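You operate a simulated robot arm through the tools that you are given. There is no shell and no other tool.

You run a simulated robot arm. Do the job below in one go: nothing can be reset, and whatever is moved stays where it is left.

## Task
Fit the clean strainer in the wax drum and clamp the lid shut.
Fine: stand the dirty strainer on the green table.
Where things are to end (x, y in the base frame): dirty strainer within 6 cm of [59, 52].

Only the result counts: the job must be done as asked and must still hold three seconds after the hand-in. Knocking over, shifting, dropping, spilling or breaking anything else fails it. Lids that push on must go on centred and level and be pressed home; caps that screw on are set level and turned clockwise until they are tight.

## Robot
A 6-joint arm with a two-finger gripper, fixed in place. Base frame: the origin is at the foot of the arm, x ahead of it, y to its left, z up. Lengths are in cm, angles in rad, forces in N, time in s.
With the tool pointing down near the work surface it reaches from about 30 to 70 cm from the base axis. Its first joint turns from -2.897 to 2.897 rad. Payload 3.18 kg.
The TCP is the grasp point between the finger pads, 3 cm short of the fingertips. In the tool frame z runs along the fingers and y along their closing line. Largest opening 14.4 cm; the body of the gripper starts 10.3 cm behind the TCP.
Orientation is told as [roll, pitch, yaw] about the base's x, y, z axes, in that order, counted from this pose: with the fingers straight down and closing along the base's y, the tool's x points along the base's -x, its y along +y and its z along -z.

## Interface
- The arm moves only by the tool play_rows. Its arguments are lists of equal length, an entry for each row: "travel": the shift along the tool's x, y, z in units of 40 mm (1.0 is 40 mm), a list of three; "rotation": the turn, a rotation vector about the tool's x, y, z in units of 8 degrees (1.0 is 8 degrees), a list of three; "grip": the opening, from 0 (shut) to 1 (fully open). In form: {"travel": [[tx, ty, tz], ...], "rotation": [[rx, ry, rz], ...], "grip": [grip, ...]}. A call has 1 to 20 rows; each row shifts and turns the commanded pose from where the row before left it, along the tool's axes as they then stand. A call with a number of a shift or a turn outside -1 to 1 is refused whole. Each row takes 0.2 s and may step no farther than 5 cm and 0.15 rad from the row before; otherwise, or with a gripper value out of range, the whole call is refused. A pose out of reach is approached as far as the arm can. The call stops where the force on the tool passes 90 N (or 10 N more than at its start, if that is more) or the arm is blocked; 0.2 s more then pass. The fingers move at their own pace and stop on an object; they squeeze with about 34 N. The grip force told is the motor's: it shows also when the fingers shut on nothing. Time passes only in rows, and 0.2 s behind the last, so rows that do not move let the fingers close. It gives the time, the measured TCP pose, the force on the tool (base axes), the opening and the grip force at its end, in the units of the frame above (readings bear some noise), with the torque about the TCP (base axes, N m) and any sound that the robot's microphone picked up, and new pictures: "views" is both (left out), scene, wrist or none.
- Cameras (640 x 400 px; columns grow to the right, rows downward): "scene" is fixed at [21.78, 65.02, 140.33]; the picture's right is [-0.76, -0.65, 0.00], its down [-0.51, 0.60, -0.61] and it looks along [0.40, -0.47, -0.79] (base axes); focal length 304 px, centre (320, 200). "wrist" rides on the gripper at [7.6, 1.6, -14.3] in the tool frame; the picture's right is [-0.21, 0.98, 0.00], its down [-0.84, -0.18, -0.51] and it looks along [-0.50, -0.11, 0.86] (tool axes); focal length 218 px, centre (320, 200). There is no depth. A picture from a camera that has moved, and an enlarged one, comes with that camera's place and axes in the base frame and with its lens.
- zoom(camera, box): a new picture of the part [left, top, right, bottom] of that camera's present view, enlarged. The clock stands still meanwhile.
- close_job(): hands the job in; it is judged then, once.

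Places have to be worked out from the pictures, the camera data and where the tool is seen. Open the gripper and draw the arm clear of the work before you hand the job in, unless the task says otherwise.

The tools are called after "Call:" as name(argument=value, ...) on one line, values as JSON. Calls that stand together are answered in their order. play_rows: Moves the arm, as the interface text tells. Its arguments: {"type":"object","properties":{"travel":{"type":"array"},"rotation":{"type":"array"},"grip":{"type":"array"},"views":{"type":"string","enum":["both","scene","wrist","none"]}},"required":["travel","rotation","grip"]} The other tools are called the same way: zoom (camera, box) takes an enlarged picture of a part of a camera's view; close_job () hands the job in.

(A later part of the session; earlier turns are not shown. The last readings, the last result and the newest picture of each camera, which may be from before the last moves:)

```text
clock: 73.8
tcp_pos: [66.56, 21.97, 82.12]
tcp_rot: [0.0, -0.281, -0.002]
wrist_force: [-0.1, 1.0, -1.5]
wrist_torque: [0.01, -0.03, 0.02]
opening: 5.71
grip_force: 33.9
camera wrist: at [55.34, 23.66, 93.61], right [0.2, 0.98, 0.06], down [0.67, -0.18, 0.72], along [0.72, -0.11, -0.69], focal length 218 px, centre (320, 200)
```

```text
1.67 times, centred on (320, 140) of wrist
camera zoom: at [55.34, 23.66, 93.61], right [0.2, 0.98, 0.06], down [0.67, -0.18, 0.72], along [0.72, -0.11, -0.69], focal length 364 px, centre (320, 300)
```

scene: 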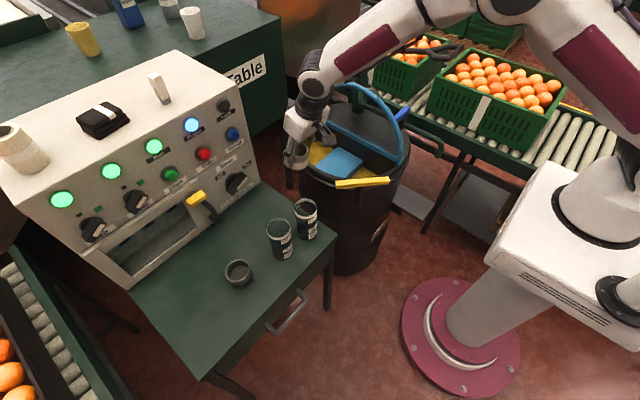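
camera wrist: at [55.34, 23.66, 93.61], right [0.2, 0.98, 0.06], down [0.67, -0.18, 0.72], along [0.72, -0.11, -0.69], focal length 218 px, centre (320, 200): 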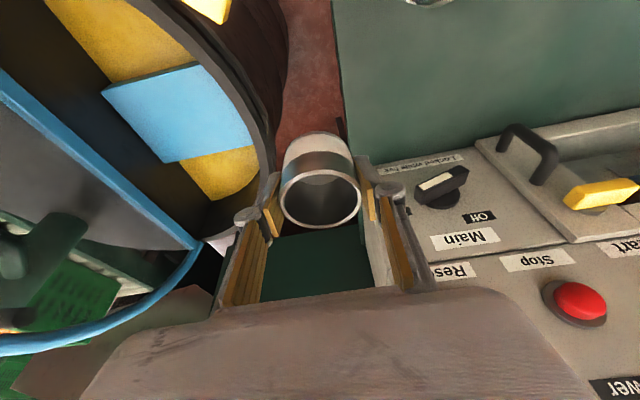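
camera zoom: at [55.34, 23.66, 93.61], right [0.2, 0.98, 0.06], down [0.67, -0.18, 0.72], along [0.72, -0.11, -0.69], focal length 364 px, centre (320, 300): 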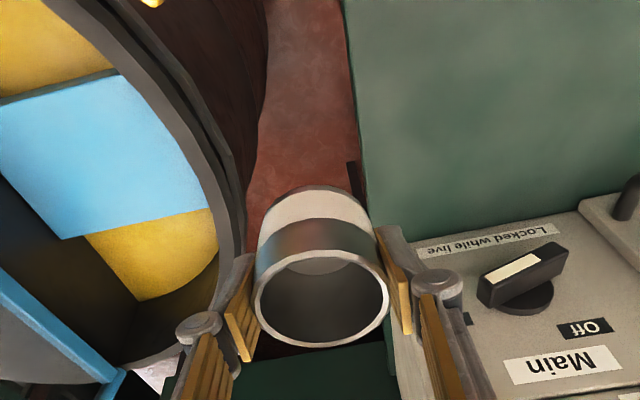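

Call:
play_rows(travel=[[0.051, -0.82, -0.015], [0.051, -0.82, -0.015], [0.051, -0.82, -0.015], [0.051, -0.82, -0.015], [0.051, -0.82, -0.015], [0.21, 0, 0.727], [0.21, 0, 0.727], [0.21, 0, 0.727], [0.21, 0, 0.727], [0, 0, 0]], rotation=[[0, 0, 0], [0, 0, 0], [0, 0, 0], [0, 0, 0], [0, 0, 0], [0, 0, 0], [0, 0, 0], [0, 0, 0], [0, 0, 0], [0, 0, 0]], grip=[0.3, 0.3, 0.3, 0.3, 0.3, 0.3, 0.3, 0.3, 0.3, 0.3])

Call:
zoom(camera="wrist", box=[150, 60, 490, 300])

Call:
zoom(camera="scene", box=[280, 100, 410, 220])

```text
clock: 76.0
tcp_pos: [65.46, 5.43, 69.93]
tcp_rot: [-0.001, -0.282, -0.003]
wrist_force: [-0.3, 1.1, -0.2]
wrist_torque: [-0.03, 0.03, 0.0]
opening: 5.71
grip_force: 33.8
camera wrist: at [54.16, 7.13, 81.46], right [0.2, 0.98, 0.06], down [0.67, -0.18, 0.72], along [0.72, -0.11, -0.69], focal length 218 px, centre (320, 200)
```

scene: 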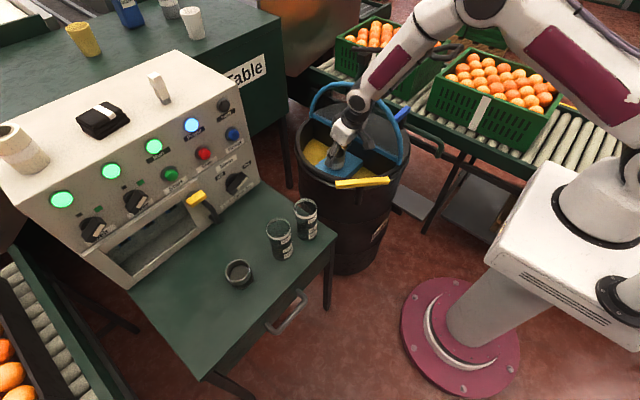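
wrist: 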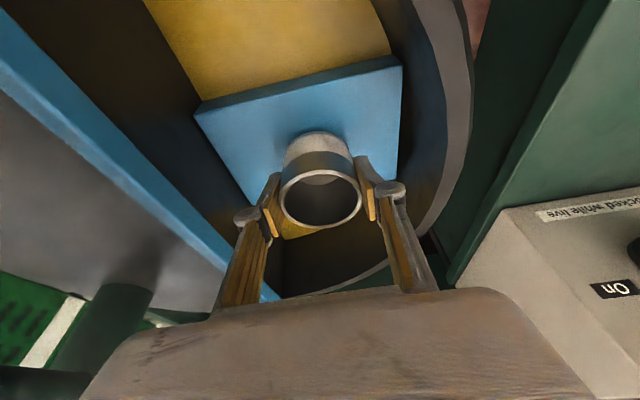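

```text
1.67 times, centred on (320, 180) of wrist
camera zoom: at [54.16, 7.13, 81.46], right [0.2, 0.98, 0.06], down [0.67, -0.18, 0.72], along [0.72, -0.11, -0.69], focal length 364 px, centre (320, 233)
```

zoom: 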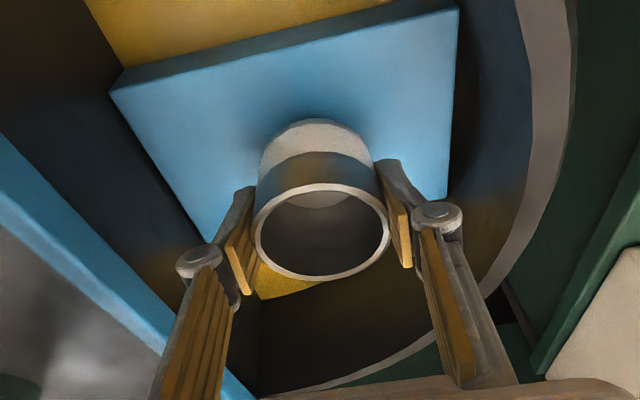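

```text
3.33 times, centred on (345, 160) of scene
camera zoom: at [21.78, 65.02, 140.33], right [-0.76, -0.65, 0.0], down [-0.51, 0.6, -0.61], along [0.4, -0.47, -0.79], focal length 1014 px, centre (237, 333)
```

zoom: 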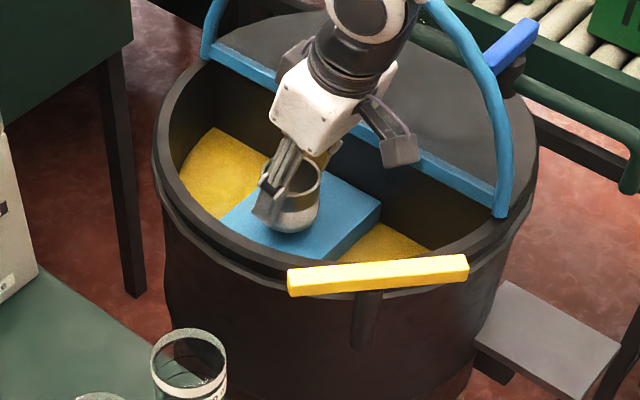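

Call:
play_rows(travel=[[0.0278, 0.013, 0.096], [0.0278, 0.013, 0.096], [0.0278, 0.012, 0.096], [0.0104, 0, 0.036], [0, 0, 0]], rotation=[[0, 0, 0], [0, 0, 0], [0, 0, 0], [0, 0, 0], [0, 0, 0]], grip=[0.3, 0.3, 0.3, 0.3, 0.3], views="none")

Call:
play_rows(travel=[[0.0104, 0, 0.036], [0.0104, 0, 0.036], [0, 0, 0]], rotation=[[0, 0, 0], [0, 0, 0], [0, 0, 0]], grip=[0.3, 0.3, 0.3], views="none")

```text
clock: 77.2
tcp_pos: [65.68, 5.7, 68.75]
tcp_rot: [0.0, -0.284, -0.001]
wrist_force: [0.6, -0.5, -1.5]
wrist_torque: [-0.01, -0.03, 0.0]
opening: 5.71
grip_force: 34.5
```

```text
clock: 78.0
tcp_pos: [65.63, 5.72, 68.22]
tcp_rot: [-0.002, -0.282, -0.001]
wrist_force: [0.7, -0.2, -0.5]
wrist_torque: [-0.02, 0.02, -0.02]
opening: 5.69
grip_force: 33.8
```

Call:
play_rows(travel=[[0.007, 0, 0.024], [0.007, 0, 0.024], [0.007, 0, 0.024], [0, 0, 0]], rotation=[[0, 0, 0], [0, 0, 0], [0, 0, 0], [0, 0, 0]], grip=[0.3, 0.3, 0.3, 0.3], views="none")

Call:
zoom(camera="wrist", box=[150, 60, 490, 300])

Call:
zoom(camera="scene", box=[310, 130, 370, 190])

```text
clock: 79.0
tcp_pos: [65.57, 5.78, 67.9]
tcp_rot: [0.001, -0.283, 0.001]
wrist_force: [0.3, 0.6, 0.4]
wrist_torque: [0.01, 0.0, 0.01]
opening: 5.7
grip_force: 34.2
```

```text
1.67 times, centred on (320, 180) of wrist
camera zoom: at [54.3, 7.37, 79.56], right [0.2, 0.98, 0.06], down [0.67, -0.18, 0.72], along [0.72, -0.11, -0.69], focal length 364 px, centre (320, 233)
```

zoom: 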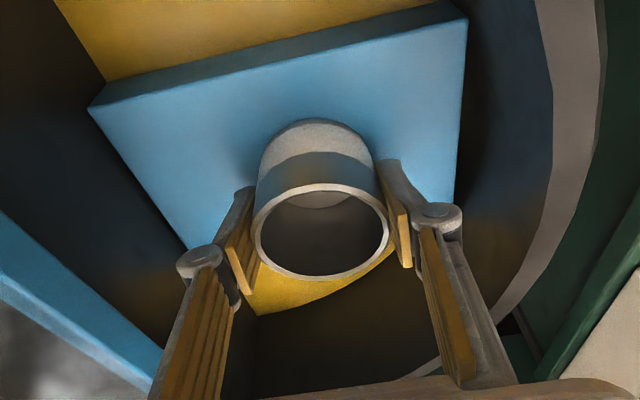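

```text
6.67 times, centred on (340, 160) of scene
camera zoom: at [21.78, 65.02, 140.33], right [-0.76, -0.65, 0.0], down [-0.51, 0.6, -0.61], along [0.4, -0.47, -0.79], focal length 2029 px, centre (187, 467)
```

zoom: 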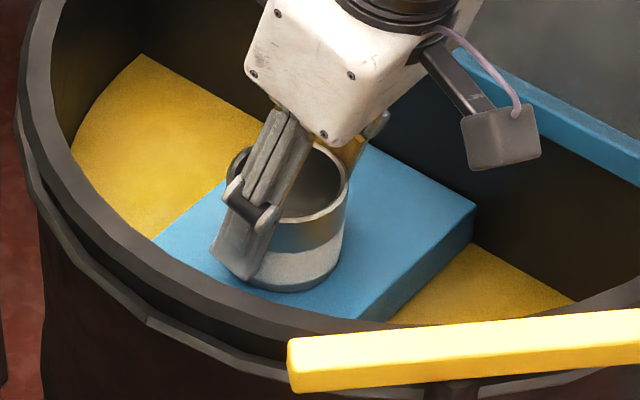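

Call:
play_rows(travel=[[0.0104, 0, 0.036], [0.0104, 0, 0.036], [0, 0, 0]], rotation=[[0, 0, 0], [0, 0, 0], [0, 0, 0]], grip=[0.3, 0.3, 0.3], views="none")

Call:
play_rows(travel=[[0.0104, 0, 0.036], [0.0104, 0, 0.036], [0, 0, 0]], rotation=[[0, 0, 0], [0, 0, 0], [0, 0, 0]], grip=[0.3, 0.3, 0.3], views="none")

```text
clock: 79.8
tcp_pos: [65.56, 5.73, 67.85]
tcp_rot: [0.001, -0.287, 0.0]
wrist_force: [-3.0, -0.7, 18.5]
wrist_torque: [-0.01, 0.11, 0.15]
opening: 5.69
grip_force: 33.6
```

```text
clock: 80.7
tcp_pos: [65.75, 5.7, 67.55]
tcp_rot: [0.0, -0.286, 0.0]
wrist_force: [-0.7, -1.8, 22.4]
wrist_torque: [0.05, -0.12, 0.12]
opening: 5.48
grip_force: 34.1
```

Seated on the block (≈20 N). I release the strainer.

Call:
play_rows(travel=[[-0.012, 0, -0.04], [0, 0, 0], [0, 0, 0], [0, 0, 0], [0, 0, 0]], rotation=[[0, 0, 0], [0, 0, 0], [0, 0, 0], [0, 0, 0], [0, 0, 0]], grip=[0.3, 0.42, 0.52, 0.58, 0.58])

Call:
zoom(camera="wrist", box=[150, 60, 490, 300])

Call:
zoom(camera="scene", box=[310, 130, 370, 190])

```text
clock: 81.8
tcp_pos: [65.56, 5.65, 67.45]
tcp_rot: [0.001, -0.284, -0.001]
wrist_force: [0.5, 0.1, 0.1]
wrist_torque: [-0.01, -0.01, 0.02]
opening: 8.37
grip_force: 0.0
camera wrist: at [54.27, 7.38, 79.11], right [0.2, 0.98, 0.06], down [0.67, -0.18, 0.72], along [0.72, -0.11, -0.69], focal length 218 px, centre (320, 200)
```

scene: 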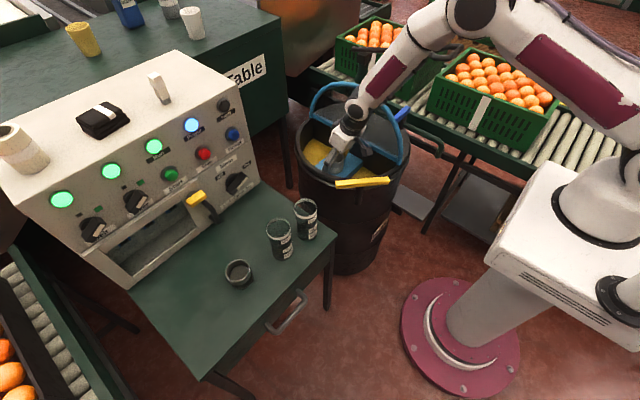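
wrist: 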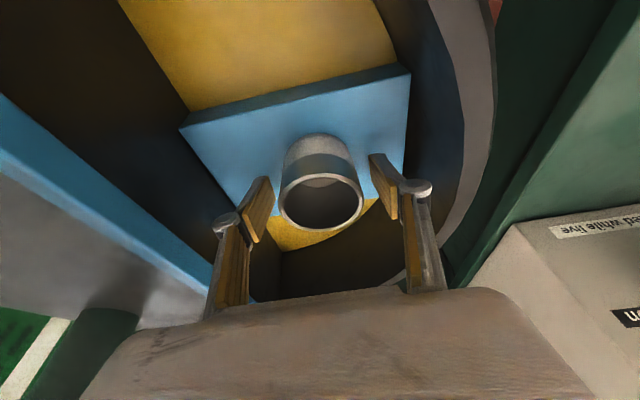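

```text
1.67 times, centred on (320, 180) of wrist
camera zoom: at [54.27, 7.38, 79.11], right [0.2, 0.98, 0.06], down [0.67, -0.18, 0.72], along [0.72, -0.11, -0.69], focal length 364 px, centre (320, 233)
```

zoom: 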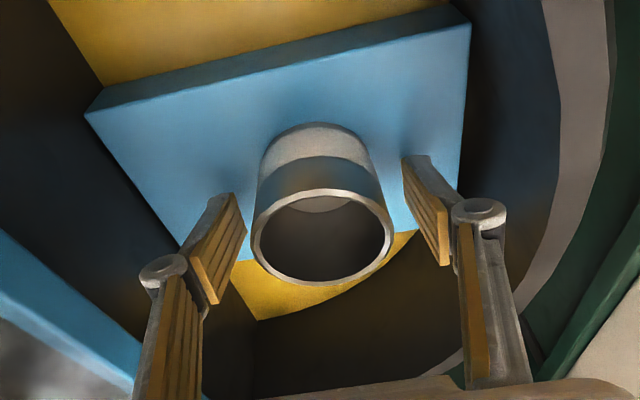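

```text
6.67 times, centred on (340, 160) of scene
camera zoom: at [21.78, 65.02, 140.33], right [-0.76, -0.65, 0.0], down [-0.51, 0.6, -0.61], along [0.4, -0.47, -0.79], focal length 2029 px, centre (187, 467)
```

zoom: 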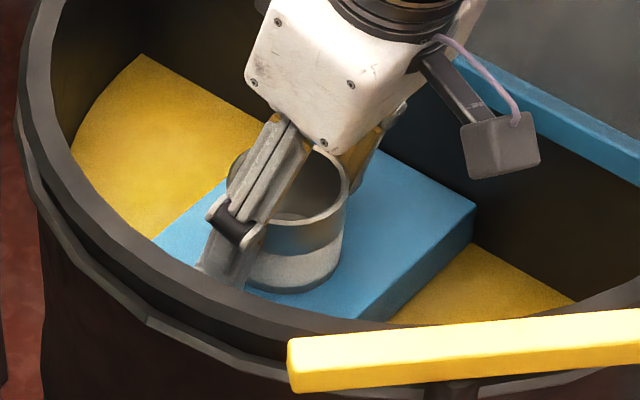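

Call:
play_rows(travel=[[-0.12, 0, -0.4], [-0.234, 0, -0.806], [-0.234, 0, -0.806], [-0.234, 0, -0.806], [-0.234, 0, -0.806], [0, 0, 0]], rotation=[[0, 0, 0], [0, 0, 0], [0, 0, 0], [0, 0, 0], [0, 0, 0], [0, 0, 0]], grip=[0.58, 0.58, 0.58, 0.58, 0.4, 0.1])

Call:
zoom(camera="scene", box=[280, 100, 410, 220])

Call:
zoom(camera="wrist", box=[150, 20, 490, 260])

```text
clock: 83.2
tcp_pos: [65.63, 5.77, 82.81]
tcp_rot: [-0.001, -0.284, 0.0]
wrist_force: [0.5, 0.4, 0.5]
wrist_torque: [0.04, -0.02, -0.03]
opening: 1.44
grip_force: 0.0
camera wrist: at [54.34, 7.46, 94.41], right [0.2, 0.98, 0.06], down [0.67, -0.18, 0.72], along [0.72, -0.11, -0.69], focal length 218 px, centre (320, 200)
```

scene: 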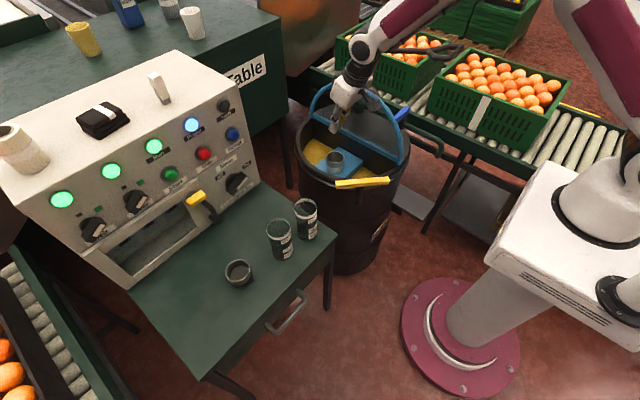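
wrist: 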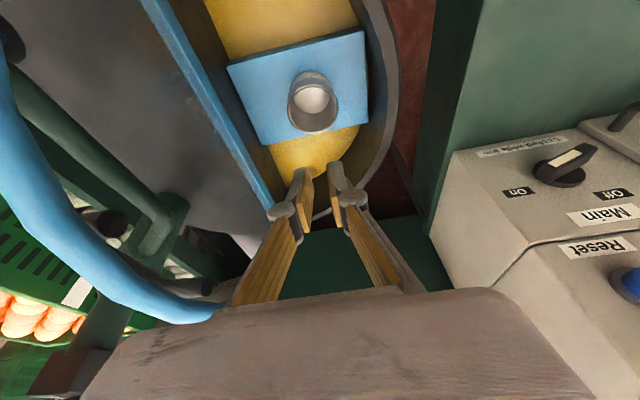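

```text
3.33 times, centred on (345, 160) of scene
camera zoom: at [21.78, 65.02, 140.33], right [-0.76, -0.65, 0.0], down [-0.51, 0.6, -0.61], along [0.4, -0.47, -0.79], focal length 1014 px, centre (237, 333)
```

zoom: 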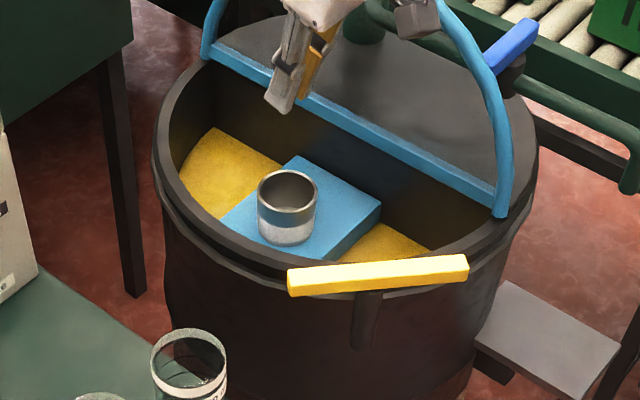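

```text
1.67 times, centred on (320, 140) of wrist
camera zoom: at [54.34, 7.46, 94.41], right [0.2, 0.98, 0.06], down [0.67, -0.18, 0.72], along [0.72, -0.11, -0.69], focal length 364 px, centre (320, 300)
```

zoom: 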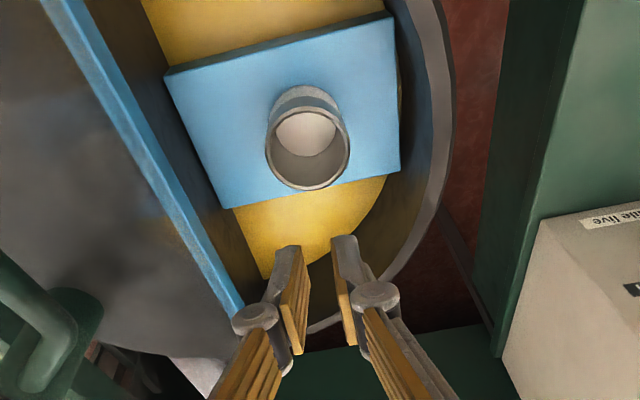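

The clean strainer sits exactly where the old one did. Now for the lid: I go back over the rim to the pose from which I withdrew from the handle.

Call:
play_rows(travel=[[0, 0, 0], [-0.075, 0, -0.8], [-0.075, 0, -0.8], [-0.075, 0, -0.8], [-0.075, 0, -0.8], [0, 0, 0], [0, 0, 0], [0.051, -0.853, 0.118], [0.051, -0.853, 0.118], [0.051, -0.853, 0.118], [0.051, -0.853, 0.118], [0, 0, 0]], rotation=[[0, -0.88, 0], [0, 0, 0], [0, 0, 0], [0, 0, 0], [0, 0, 0], [0.493, 0, -0.2145], [0.493, 0, -0.2145], [0, 0, 0], [0, 0, 0], [0, 0, 0], [0, 0, 0], [0, 0, 0]], grip=[0.17, 0.17, 0.17, 0.17, 0.17, 0.17, 0.17, 0.17, 0.17, 0.17, 0.17, 0.17])

Call:
zoom(camera="wrist", box=[220, 80, 460, 300])

Call:
zoom(camera="scene", box=[320, 0, 480, 130])

```text
clock: 85.8
tcp_pos: [61.75, -8.01, 94.96]
tcp_rot: [-0.163, -0.401, 0.064]
wrist_force: [0.5, 0.3, -0.7]
wrist_torque: [0.0, 0.0, -0.01]
opening: 2.45
grip_force: 0.1
camera wrist: at [49.12, -4.82, 104.75], right [0.19, 0.98, -0.06], down [0.57, -0.06, 0.82], along [0.8, -0.19, -0.57], focal length 218 px, centre (320, 200)
```

scene: 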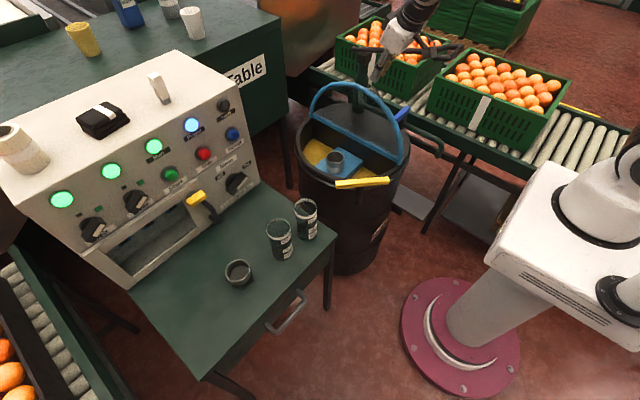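
wrist: 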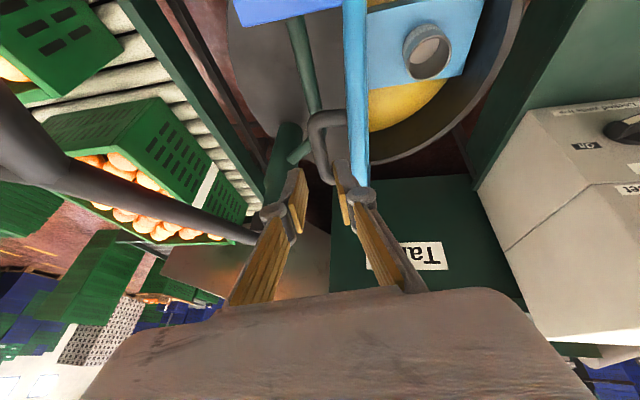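

```text
1.82 times, centred on (340, 190) of wrist
camera zoom: at [49.12, -4.82, 104.75], right [0.19, 0.98, -0.06], down [0.57, -0.06, 0.82], along [0.8, -0.19, -0.57], focal length 397 px, centre (284, 218)
```

zoom: 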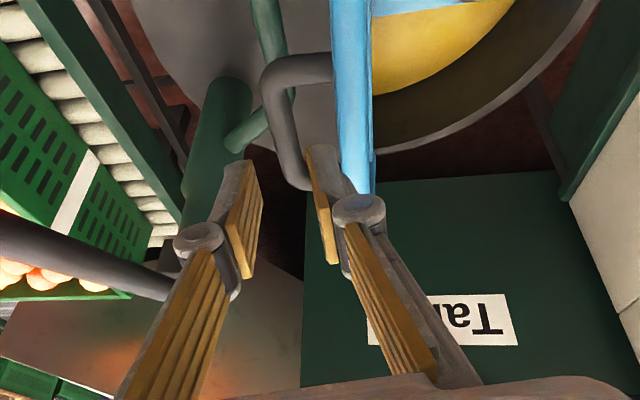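

```text
3.08 times, centred on (400, 65) of scene
camera zoom: at [21.78, 65.02, 140.33], right [-0.76, -0.65, 0.0], down [-0.51, 0.6, -0.61], along [0.4, -0.47, -0.79], focal length 936 px, centre (74, 615)
```

zoom: 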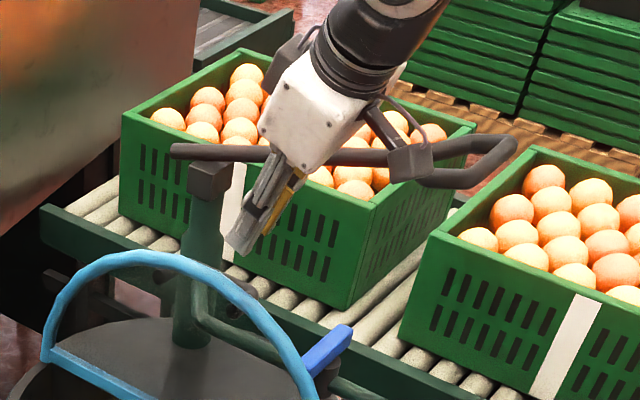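

Call:
play_rows(travel=[[0, 0, 0.4], [0, 0, 0.4], [0, 0, 0.4], [0, 0, 0.3], [0, 0, 0]], rotation=[[0, 0, 0], [0, 0, 0], [0, 0, 0], [0, 0, 0], [0, 0, 0]], grip=[0.18, 0.18, 0.18, 0.18, 0.18])

Call:
zoom(camera="wrist", box=[220, 80, 460, 300])

```text
clock: 87.0
tcp_pos: [64.05, -8.92, 89.31]
tcp_rot: [-0.164, -0.4, 0.064]
wrist_force: [-0.5, -0.5, 0.5]
wrist_torque: [-0.03, 0.03, 0.05]
opening: 2.59
grip_force: 0.2
camera wrist: at [51.51, -5.81, 99.14], right [0.19, 0.98, -0.07], down [0.57, -0.06, 0.82], along [0.8, -0.19, -0.57], focal length 218 px, centre (320, 200)
```

scene: 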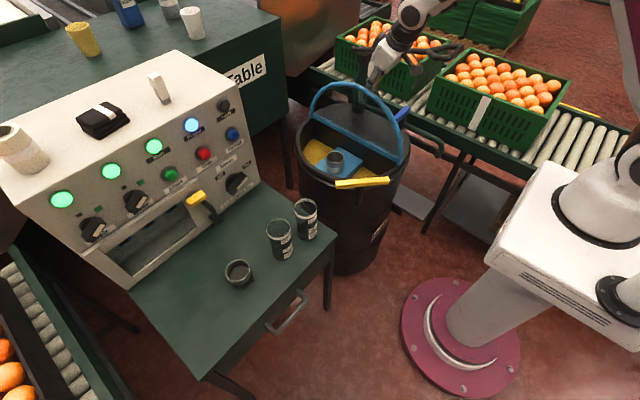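
wrist: 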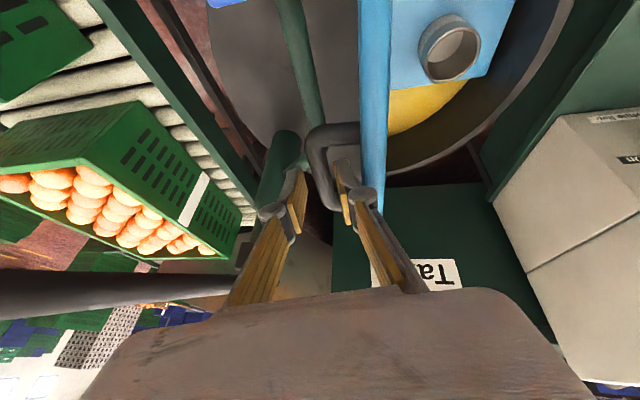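

```text
1.82 times, centred on (340, 190) of wrist
camera zoom: at [51.51, -5.81, 99.14], right [0.19, 0.98, -0.07], down [0.57, -0.06, 0.82], along [0.8, -0.19, -0.57], focal length 397 px, centre (284, 218)
```

zoom: 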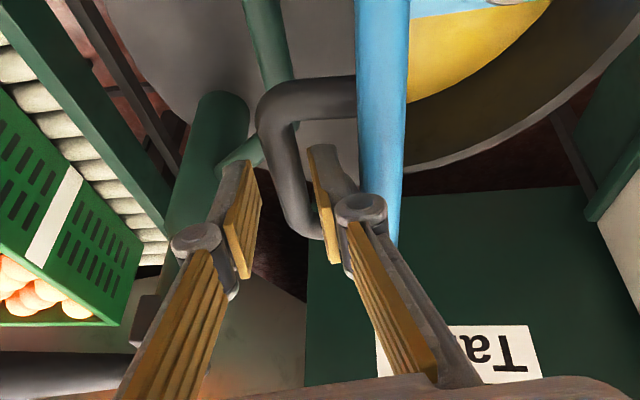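

Call:
play_rows(travel=[[0, 0, 0.4], [0, 0, 0.36], [0, 0, 0], [0, 0, 0], [0, 0, 0], [0, 0, 0]], rotation=[[0, 0, 0], [0, 0, 0], [0, 0, 0], [0, 0, 0], [0, 0, 0], [0, 0, 0]], grip=[0.18, 0.18, 0.18, 0.05, 0.05, 0.05])

Call:
zoom(camera="wrist", box=[220, 80, 460, 300])

```text
clock: 88.5
tcp_pos: [65.22, -9.15, 86.63]
tcp_rot: [-0.164, -0.4, 0.066]
wrist_force: [4.5, 18.3, -9.9]
wrist_torque: [0.11, -0.15, 0.95]
opening: 1.47
grip_force: 44.0
camera wrist: at [52.73, -6.05, 96.4], right [0.19, 0.98, -0.07], down [0.58, -0.06, 0.82], along [0.8, -0.19, -0.57], focal length 218 px, centre (320, 200)
```

scene: 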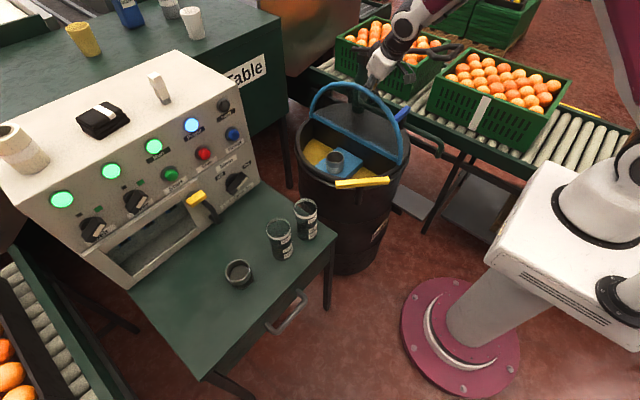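
wrist: 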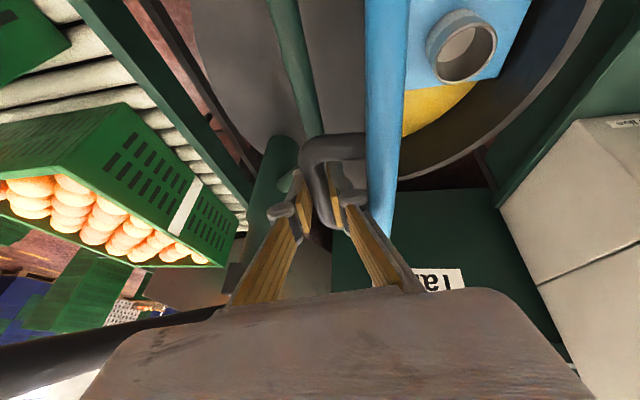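

```text
1.82 times, centred on (340, 190) of wrist
camera zoom: at [52.73, -6.05, 96.4], right [0.19, 0.98, -0.07], down [0.58, -0.06, 0.82], along [0.8, -0.19, -0.57], focal length 397 px, centre (284, 218)
```

zoom: 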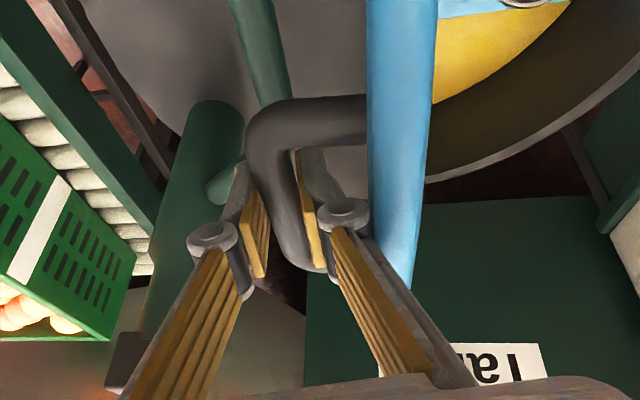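

The handle is gripped again. I bring the lid back over in a controlled arc (refined hinge: y≈-3.8, z≈71.2, r≈16.3).

Call:
play_rows(travel=[[-0.071, 0.395, -0.166], [-0.046, 0.413, -0.1075], [-0.02, 0.423, -0.047], [0, 0, 0]], rotation=[[-0.329, 0, 0.141], [-0.329, 0, 0.141], [-0.329, 0, 0.141], [0, 0, 0]], grip=[0.05, 0.05, 0.05, 0.05])

```text
clock: 89.5
tcp_pos: [65.36, -4.27, 87.65]
tcp_rot: [0.002, -0.406, -0.002]
wrist_force: [6.7, -1.1, -5.8]
wrist_torque: [-0.03, -0.08, 0.69]
opening: 1.45
grip_force: 44.4
camera wrist: at [52.71, -2.59, 97.64], right [0.19, 0.98, 0.08], down [0.57, -0.18, 0.8], along [0.8, -0.11, -0.6], focal length 218 px, centre (320, 200)
```

scene: 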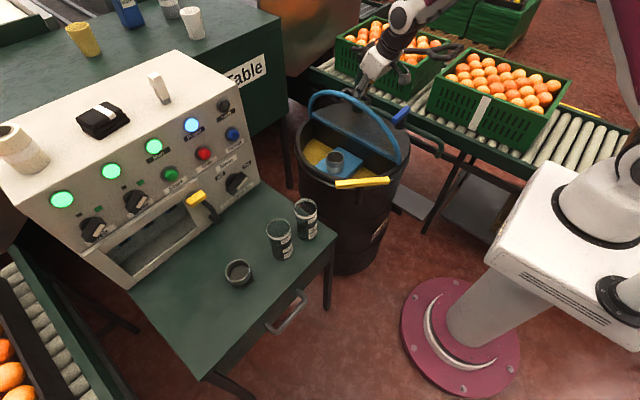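
wrist: 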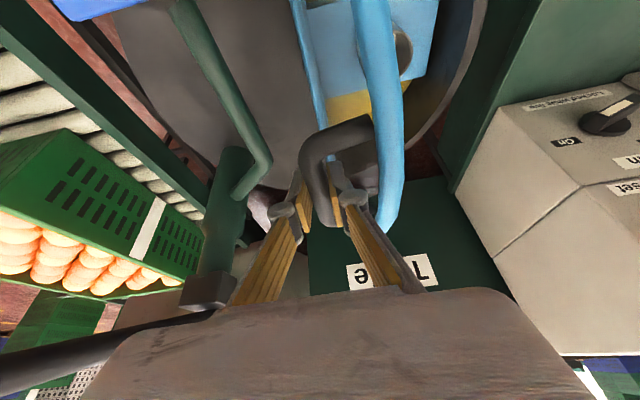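

Call:
play_rows(travel=[[0.01, 0.4275, 0.03], [0.0236, 0.425, 0.055], [0.0403, 0.415, 0.094], [0.058, 0.4, 0.1356], [0.0737, 0.385, 0.172], [0, 0, 0]], rotation=[[0, 0, 0], [0, 0, 0], [0, 0, 0], [0, 0, 0], [0, 0, 0], [0, 0, 0]], grip=[0.05, 0.05, 0.05, 0.05, 0.05, 0.05], views="scene")

```text
clock: 90.8
tcp_pos: [65.34, 3.93, 85.49]
tcp_rot: [0.001, -0.404, -0.001]
wrist_force: [6.6, -0.6, -3.9]
wrist_torque: [0.01, 0.12, 0.58]
opening: 1.43
grip_force: 44.0
```

scene: 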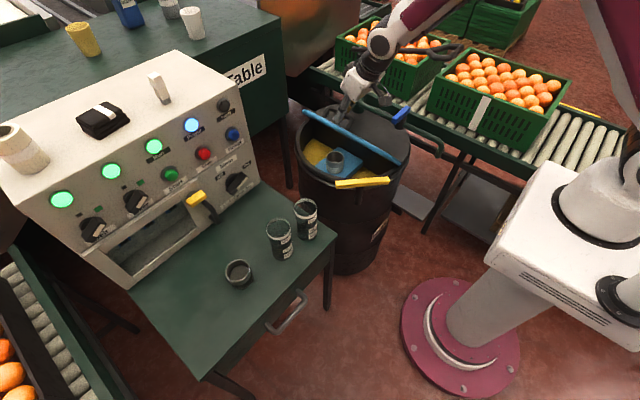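

Call:
play_rows(travel=[[0.0884, 0.3625, 0.2068], [0.104, 0.3375, 0.2435], [0.117, 0.3075, 0.2734], [0.1287, 0.275, 0.301], [0.1385, 0.24, 0.324], [0, 0, 0]], rotation=[[0, 0, 0], [0, 0, 0], [0, 0, 0], [0, 0, 0], [0, 0, 0], [0, 0, 0]], grip=[0.05, 0.05, 0.05, 0.05, 0.05, 0.05], views="scene")

```text
clock: 92.2
tcp_pos: [65.27, 9.97, 79.64]
tcp_rot: [0.0, -0.405, 0.0]
wrist_force: [9.5, -0.7, -2.4]
wrist_torque: [0.03, -0.04, 0.22]
opening: 1.44
grip_force: 44.0
```

scene: 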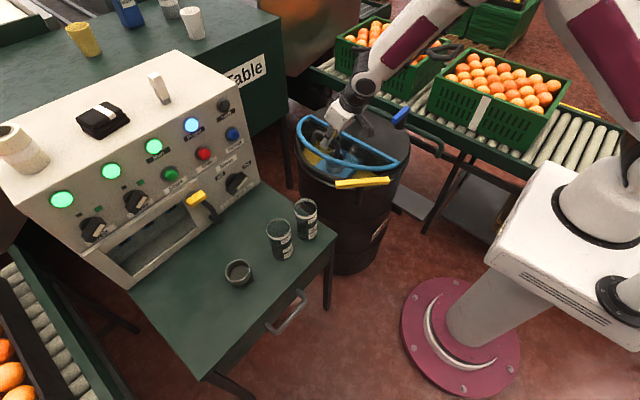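

Call:
play_rows(travel=[[0.148, 0.2, 0.347], [0.156, 0.16, 0.365], [0.06, 0.047, 0.141], [0.06, 0.047, 0.141], [0, 0, 0]], rotation=[[0, 0, 0], [0, 0, 0], [0, 0, 0], [0, 0, 0], [0, 0, 0]], grip=[0.05, 0.05, 0.05, 0.05, 0.05])

Call:
zoom(camera="scene", box=[280, 100, 410, 220])

```text
clock: 93.5
tcp_pos: [65.37, 11.84, 75.22]
tcp_rot: [0.001, -0.405, 0.002]
wrist_force: [-7.9, 15.0, 2.1]
wrist_torque: [-0.04, 0.11, 0.08]
opening: 1.42
grip_force: 44.2
camera wrist: at [52.62, 13.58, 85.33], right [0.19, 0.98, 0.08], down [0.58, -0.18, 0.8], along [0.8, -0.11, -0.6], focal length 218 px, centre (320, 200)
```

scene: 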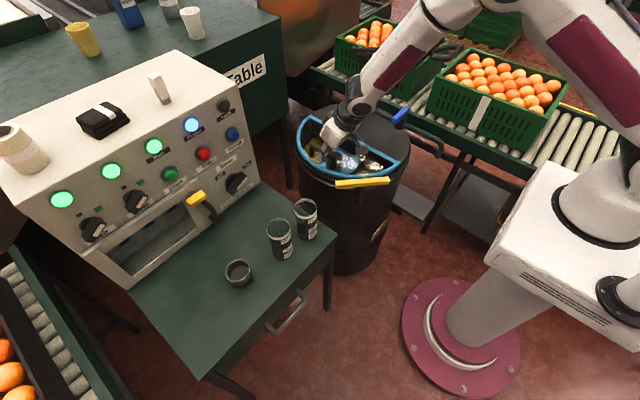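
wrist: 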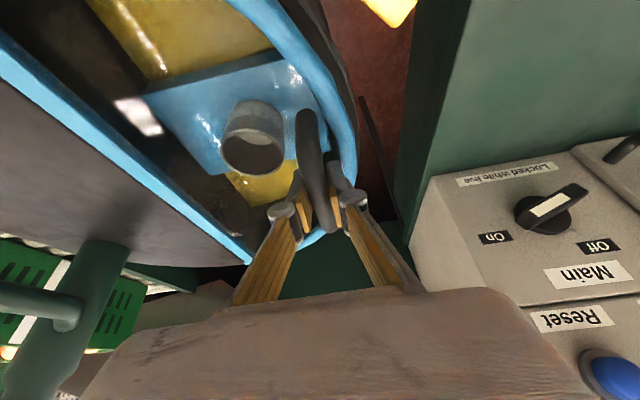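

```text
3.33 times, centred on (345, 160) of scene
camera zoom: at [21.78, 65.02, 140.33], right [-0.76, -0.65, 0.0], down [-0.51, 0.6, -0.61], along [0.4, -0.47, -0.79], focal length 1014 px, centre (237, 333)
```

zoom: 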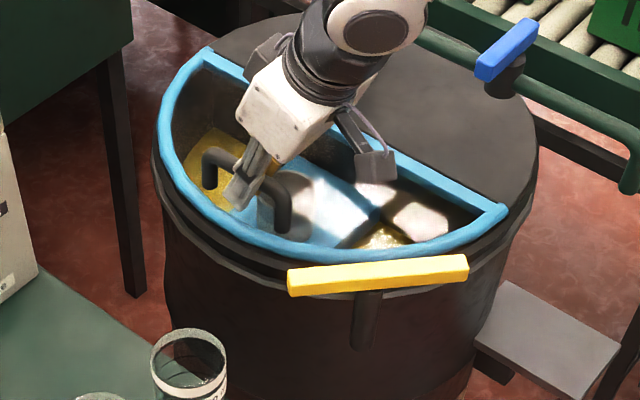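

The lid looks closed; I press lightly to confirm before releasing.

Call:
play_rows(travel=[[0.02, 0.02, 0.046], [0.02, 0.02, 0.046], [0, 0, 0]], rotation=[[0, 0, 0], [0, 0, 0], [0, 0, 0]], grip=[0.05, 0.05, 0.05], views="none")

```text
clock: 94.2
tcp_pos: [65.22, 12.09, 74.95]
tcp_rot: [-0.001, -0.404, 0.001]
wrist_force: [-11.4, 4.7, 11.3]
wrist_torque: [-0.06, 0.21, 0.07]
opening: 1.39
grip_force: 43.9
```

Call:
play_rows(travel=[[0.02, 0, 0.046], [0, 0, 0], [0, 0, 0], [0, 0, 0], [0, 0, 0]], rotation=[[0, 0, 0], [0, 0, 0], [0, 0, 0], [0, 0, 0], [0, 0, 0]], grip=[0.05, 0.05, 0.2, 0.4, 0.4], views="none")

```text
clock: 95.5
tcp_pos: [65.31, 12.2, 74.72]
tcp_rot: [0.0, -0.406, 0.001]
wrist_force: [0.4, -0.2, -0.4]
wrist_torque: [0.02, -0.01, 0.02]
opening: 5.76
grip_force: 0.0
```

Call:
play_rows(travel=[[0, 0, -0.6], [0, 0, -0.8], [0, 0, -0.8], [0.3, 0, -0.8], [0.6, 0, -0.5], [0, 0, 0]], rotation=[[0, 0, 0], [0, 0, 0], [0, 0, 0], [0, 0, 0], [0, 0, 0], [0, 0, 0]], grip=[0.4, 0.4, 0.4, 0.4, 0.4, 0.4])

Call:
zoom(camera="scene", box=[280, 100, 410, 220])

Call:
zoom(camera="wrist", box=[150, 0, 490, 240])

```text
clock: 96.8
tcp_pos: [56.49, 11.86, 86.16]
tcp_rot: [0.0, -0.403, 0.0]
wrist_force: [0.1, -0.2, -0.2]
wrist_torque: [0.01, 0.01, 0.01]
opening: 5.78
grip_force: 0.1
camera wrist: at [43.83, 13.54, 96.22], right [0.19, 0.98, 0.08], down [0.57, -0.18, 0.8], along [0.8, -0.11, -0.6], focal length 218 px, centre (320, 200)
```

scene: 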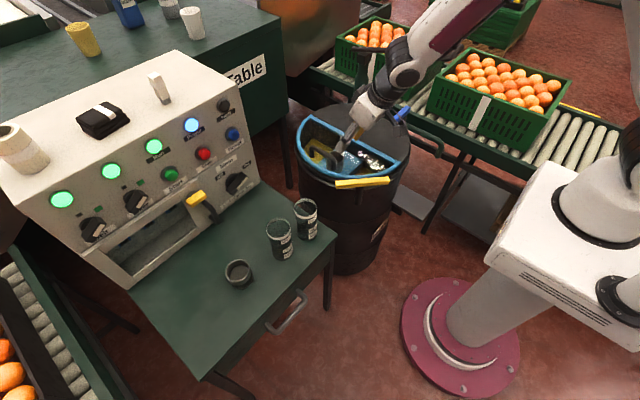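
wrist: 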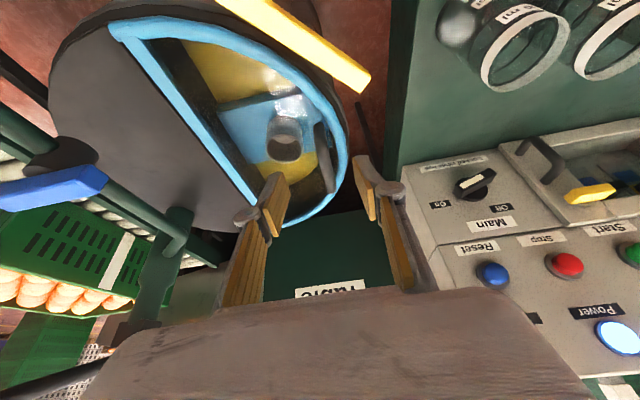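

```text
3.33 times, centred on (345, 160) of scene
camera zoom: at [21.78, 65.02, 140.33], right [-0.76, -0.65, 0.0], down [-0.51, 0.6, -0.61], along [0.4, -0.47, -0.79], focal length 1014 px, centre (237, 333)
```

zoom: 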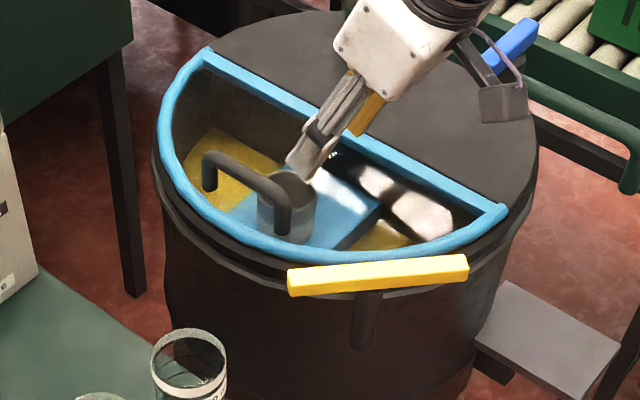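

```text
1.67 times, centred on (320, 120) of wrist
camera zoom: at [43.83, 13.54, 96.22], right [0.19, 0.98, 0.08], down [0.57, -0.18, 0.8], along [0.8, -0.11, -0.6], focal length 364 px, centre (320, 333)
```

zoom: 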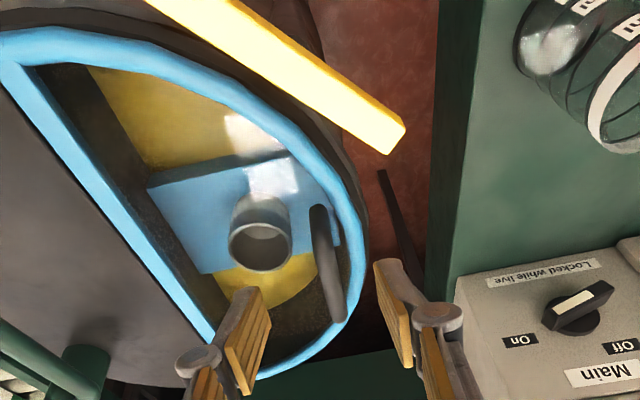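

The lid is closed over the clean strainer. Next I level the tool and turn it to yaw ≈-2.3 to grip the same outer end of the clamp lever.

Call:
play_rows(travel=[[0, 0, 0], [0, 0, 0], [0, 0, 0], [0, 0, 0]], rotation=[[0, 0.963, 0], [0, 0.963, 0], [0, 0.963, 0], [0, 0, 0]], grip=[0.4, 0.4, 0.4, 0.4], views="none")

Call:
play_rows(travel=[[0, 0, 0], [0, 0, 0], [0, 0, 0], [0, 0, 0], [0, 0, 0], [0, 0, 0], [0, 0, 0], [0, 0, 0], [0, 0, 0], [0, 0, 0], [0, 0, 0], [0, 0, 0], [0, 0, 0], [0, 0, 0], [0, 0, 0], [0, 0, 0], [0, 0, 0], [0, 0, 0]], rotation=[[0, 0, 1], [0, 0, 1], [0, 0, 1], [0, 0, 1], [0, 0, 1], [0, 0, 1], [0, 0, 1], [0, 0, 1], [0, 0, 1], [0, 0, 1], [0, 0, 1], [0, 0, 1], [0, 0, 1], [0, 0, 1], [0, 0, 1], [0, 0, 1], [0, 0, 0.48], [0, 0, 0]], grip=[0.4, 0.4, 0.4, 0.4, 0.4, 0.4, 0.4, 0.4, 0.4, 0.4, 0.4, 0.4, 0.4, 0.4, 0.4, 0.4, 0.4, 0.4])

Call:
zoom(camera="scene", box=[290, 120, 420, 220])

Call:
zoom(camera="wrist", box=[150, 60, 490, 300])

```text
clock: 97.8
tcp_pos: [56.51, 11.98, 86.16]
tcp_rot: [0.0, 0.001, 0.001]
wrist_force: [-1.1, -0.8, 0.4]
wrist_torque: [-0.01, 0.0, 0.04]
opening: 5.76
grip_force: 0.1
```

```text
clock: 101.7
tcp_pos: [56.58, 12.09, 86.15]
tcp_rot: [0.001, 0.002, -2.302]
wrist_force: [-0.4, -0.5, -0.3]
wrist_torque: [0.02, 0.0, 0.01]
opening: 5.75
grip_force: 0.1
camera wrist: at [62.8, 16.68, 100.46], right [0.59, -0.81, 0.0], down [-0.7, -0.51, 0.51], along [-0.41, -0.3, -0.86], focal length 218 px, centre (320, 200)
```

scene: 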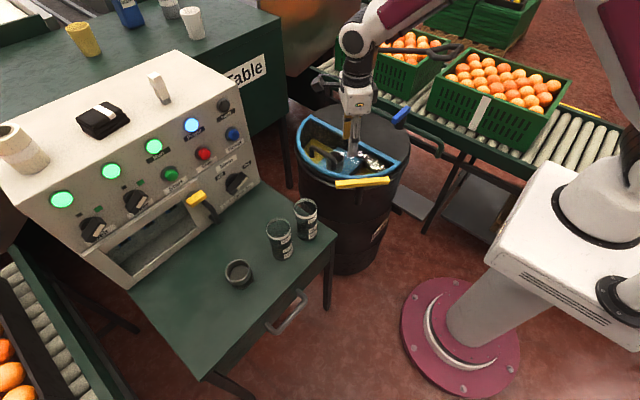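
wrist: 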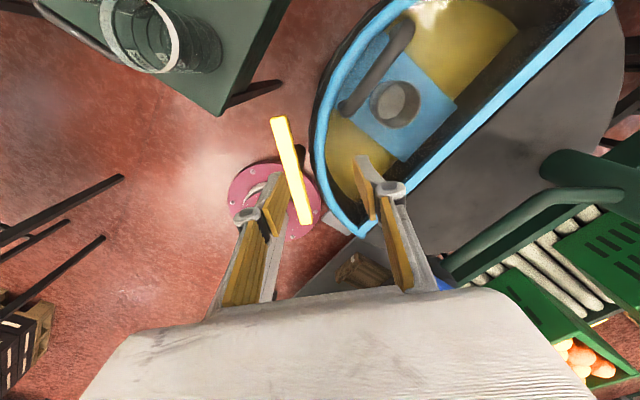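

```text
4.00 times, centred on (355, 170) of scene
camera zoom: at [21.78, 65.02, 140.33], right [-0.76, -0.65, 0.0], down [-0.51, 0.6, -0.61], along [0.4, -0.47, -0.79], focal length 1217 px, centre (180, 320)
```

zoom: 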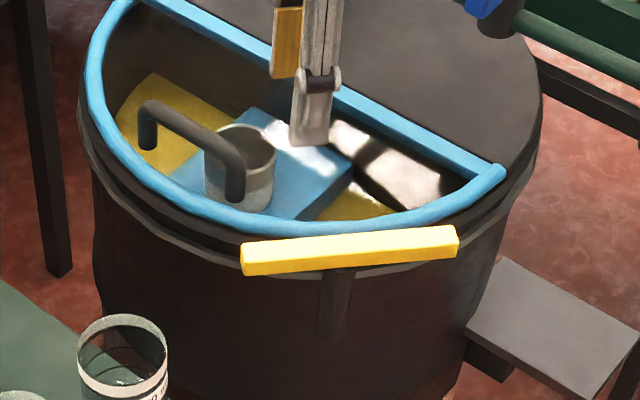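

```text
1.67 times, centred on (320, 180) of wrist
camera zoom: at [62.8, 16.68, 100.46], right [0.59, -0.81, 0.0], down [-0.7, -0.51, 0.51], along [-0.41, -0.3, -0.86], focal length 364 px, centre (320, 233)
```

zoom: 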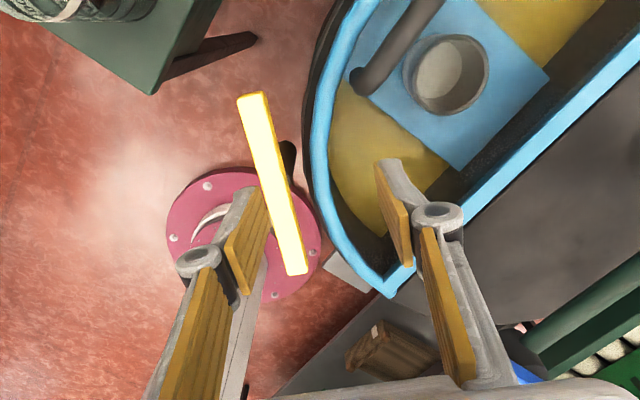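

The lever's far end is at ≈(56.1,17.7). I align over it, narrow the opening, and descend as before.

Call:
play_rows(travel=[[0.254, -0.5425, 0], [0.254, -0.5425, 0], [0, 0, 0.8], [0, 0, 0.8], [0, 0, 0]], rotation=[[0, 0, 0], [0, 0, 0], [0, 0, 0], [0, 0, 0], [0, 0, 0]], grip=[0.3, 0.3, 0.3, 0.3, 0.3])

Call:
zoom(camera="wrist", box=[200, 60, 440, 260])

```text
clock: 102.8
tcp_pos: [54.65, 16.47, 79.7]
tcp_rot: [0.002, 0.002, -2.302]
wrist_force: [-0.1, 0.2, -0.3]
wrist_torque: [0.02, 0.02, -0.02]
opening: 4.34
grip_force: 0.0
camera wrist: at [60.94, 21.13, 94.02], right [0.59, -0.81, 0.0], down [-0.7, -0.51, 0.51], along [-0.41, -0.3, -0.86], focal length 218 px, centre (320, 200)
```

scene: 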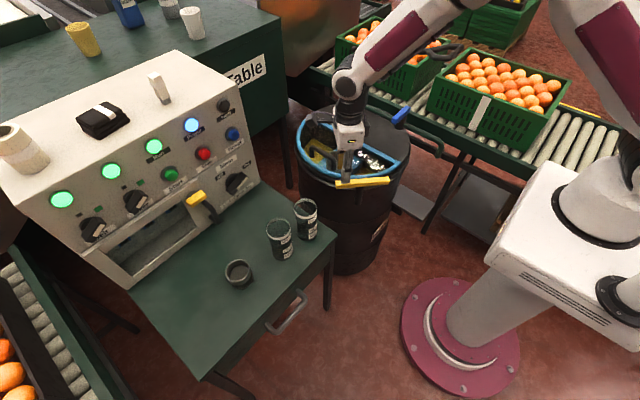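
wrist: 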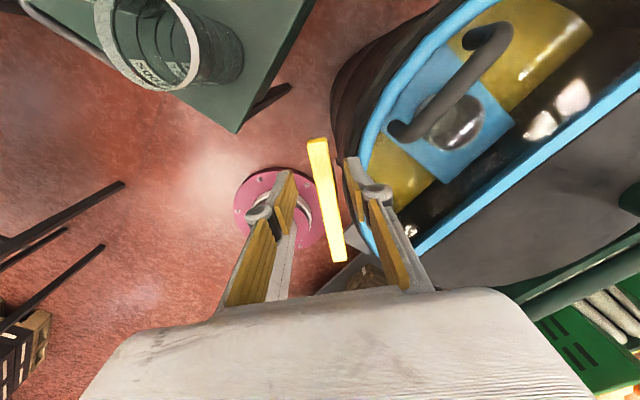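

```text
2.00 times, centred on (320, 160) of wrist
camera zoom: at [60.94, 21.13, 94.02], right [0.59, -0.81, 0.0], down [-0.7, -0.51, 0.51], along [-0.41, -0.3, -0.86], focal length 436 px, centre (320, 280)
```

zoom: 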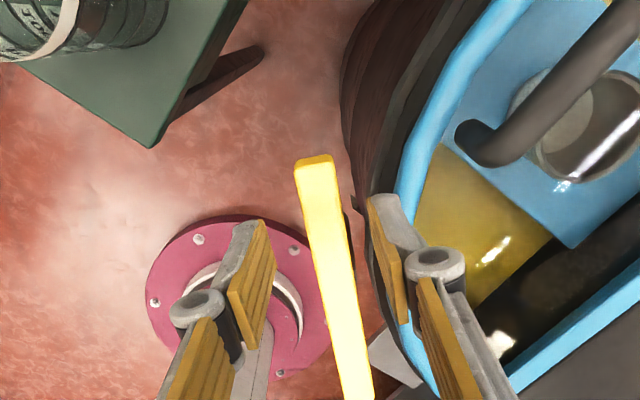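

Call:
play_rows(travel=[[0, 0, 0.6], [0, 0, 0.6], [0, 0, 0.5], [0, 0, 0], [0, 0, 0], [0, 0, 0], [0, 0, 0]], rotation=[[0, 0, 0], [0, 0, 0], [0, 0, 0], [0, 0, 0], [0, 0, 0], [0, 0, 0], [0, 0, 0]], grip=[0.3, 0.3, 0.3, 0.3, 0.1, 0.1, 0.1])

```text
clock: 104.5
tcp_pos: [54.52, 16.63, 72.8]
tcp_rot: [0.0, 0.001, -2.303]
wrist_force: [-7.0, 18.6, -8.6]
wrist_torque: [0.51, -0.31, -0.95]
opening: 1.88
grip_force: 44.5
camera wrist: at [60.97, 21.19, 87.06], right [0.59, -0.81, 0.0], down [-0.7, -0.51, 0.51], along [-0.41, -0.3, -0.86], focal length 218 px, centre (320, 200)
```

scene: 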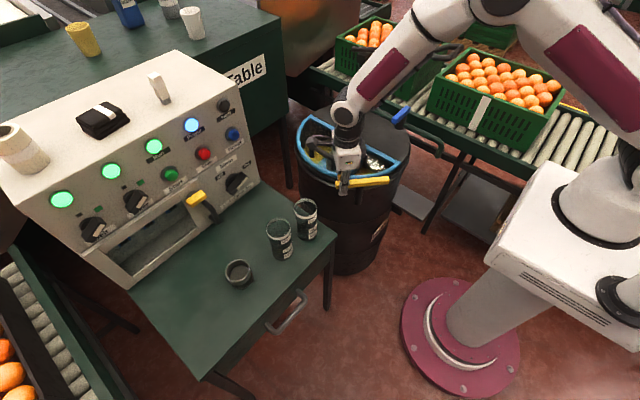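
wrist: 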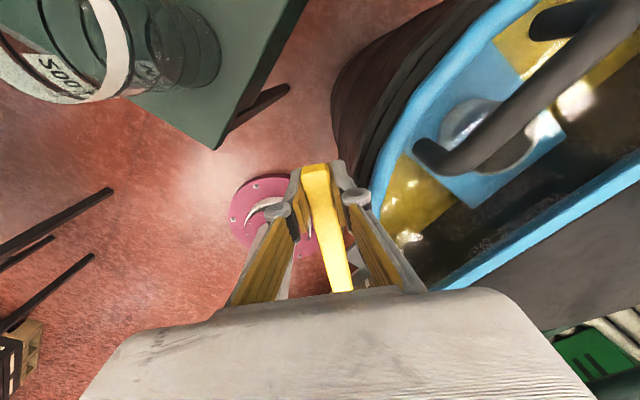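

Gripped the lever. I swing it counter-clockwise about the post.

Call:
play_rows(travel=[[-0.0134, -0.191, 0], [-0.0134, -0.191, 0], [-0.0134, -0.191, 0], [-0.0134, -0.191, 0], [-0.0134, -0.191, 0], [0, 0, 0]], rotation=[[0, 0, -1], [0, 0, -1], [0, 0, -1], [0, 0, -1], [0, 0, -1], [0, 0, 0]], grip=[0.1, 0.1, 0.1, 0.1, 0.1, 0.1], views="scene")

```text
clock: 105.8
tcp_pos: [51.13, 17.91, 72.8]
tcp_rot: [0.002, -0.002, -1.6]
wrist_force: [1.2, 19.7, -22.2]
wrist_torque: [0.03, -0.04, 0.04]
opening: 1.86
grip_force: 45.5
```

scene: 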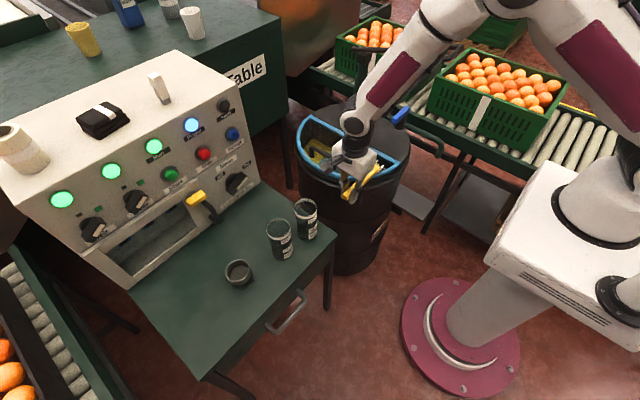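

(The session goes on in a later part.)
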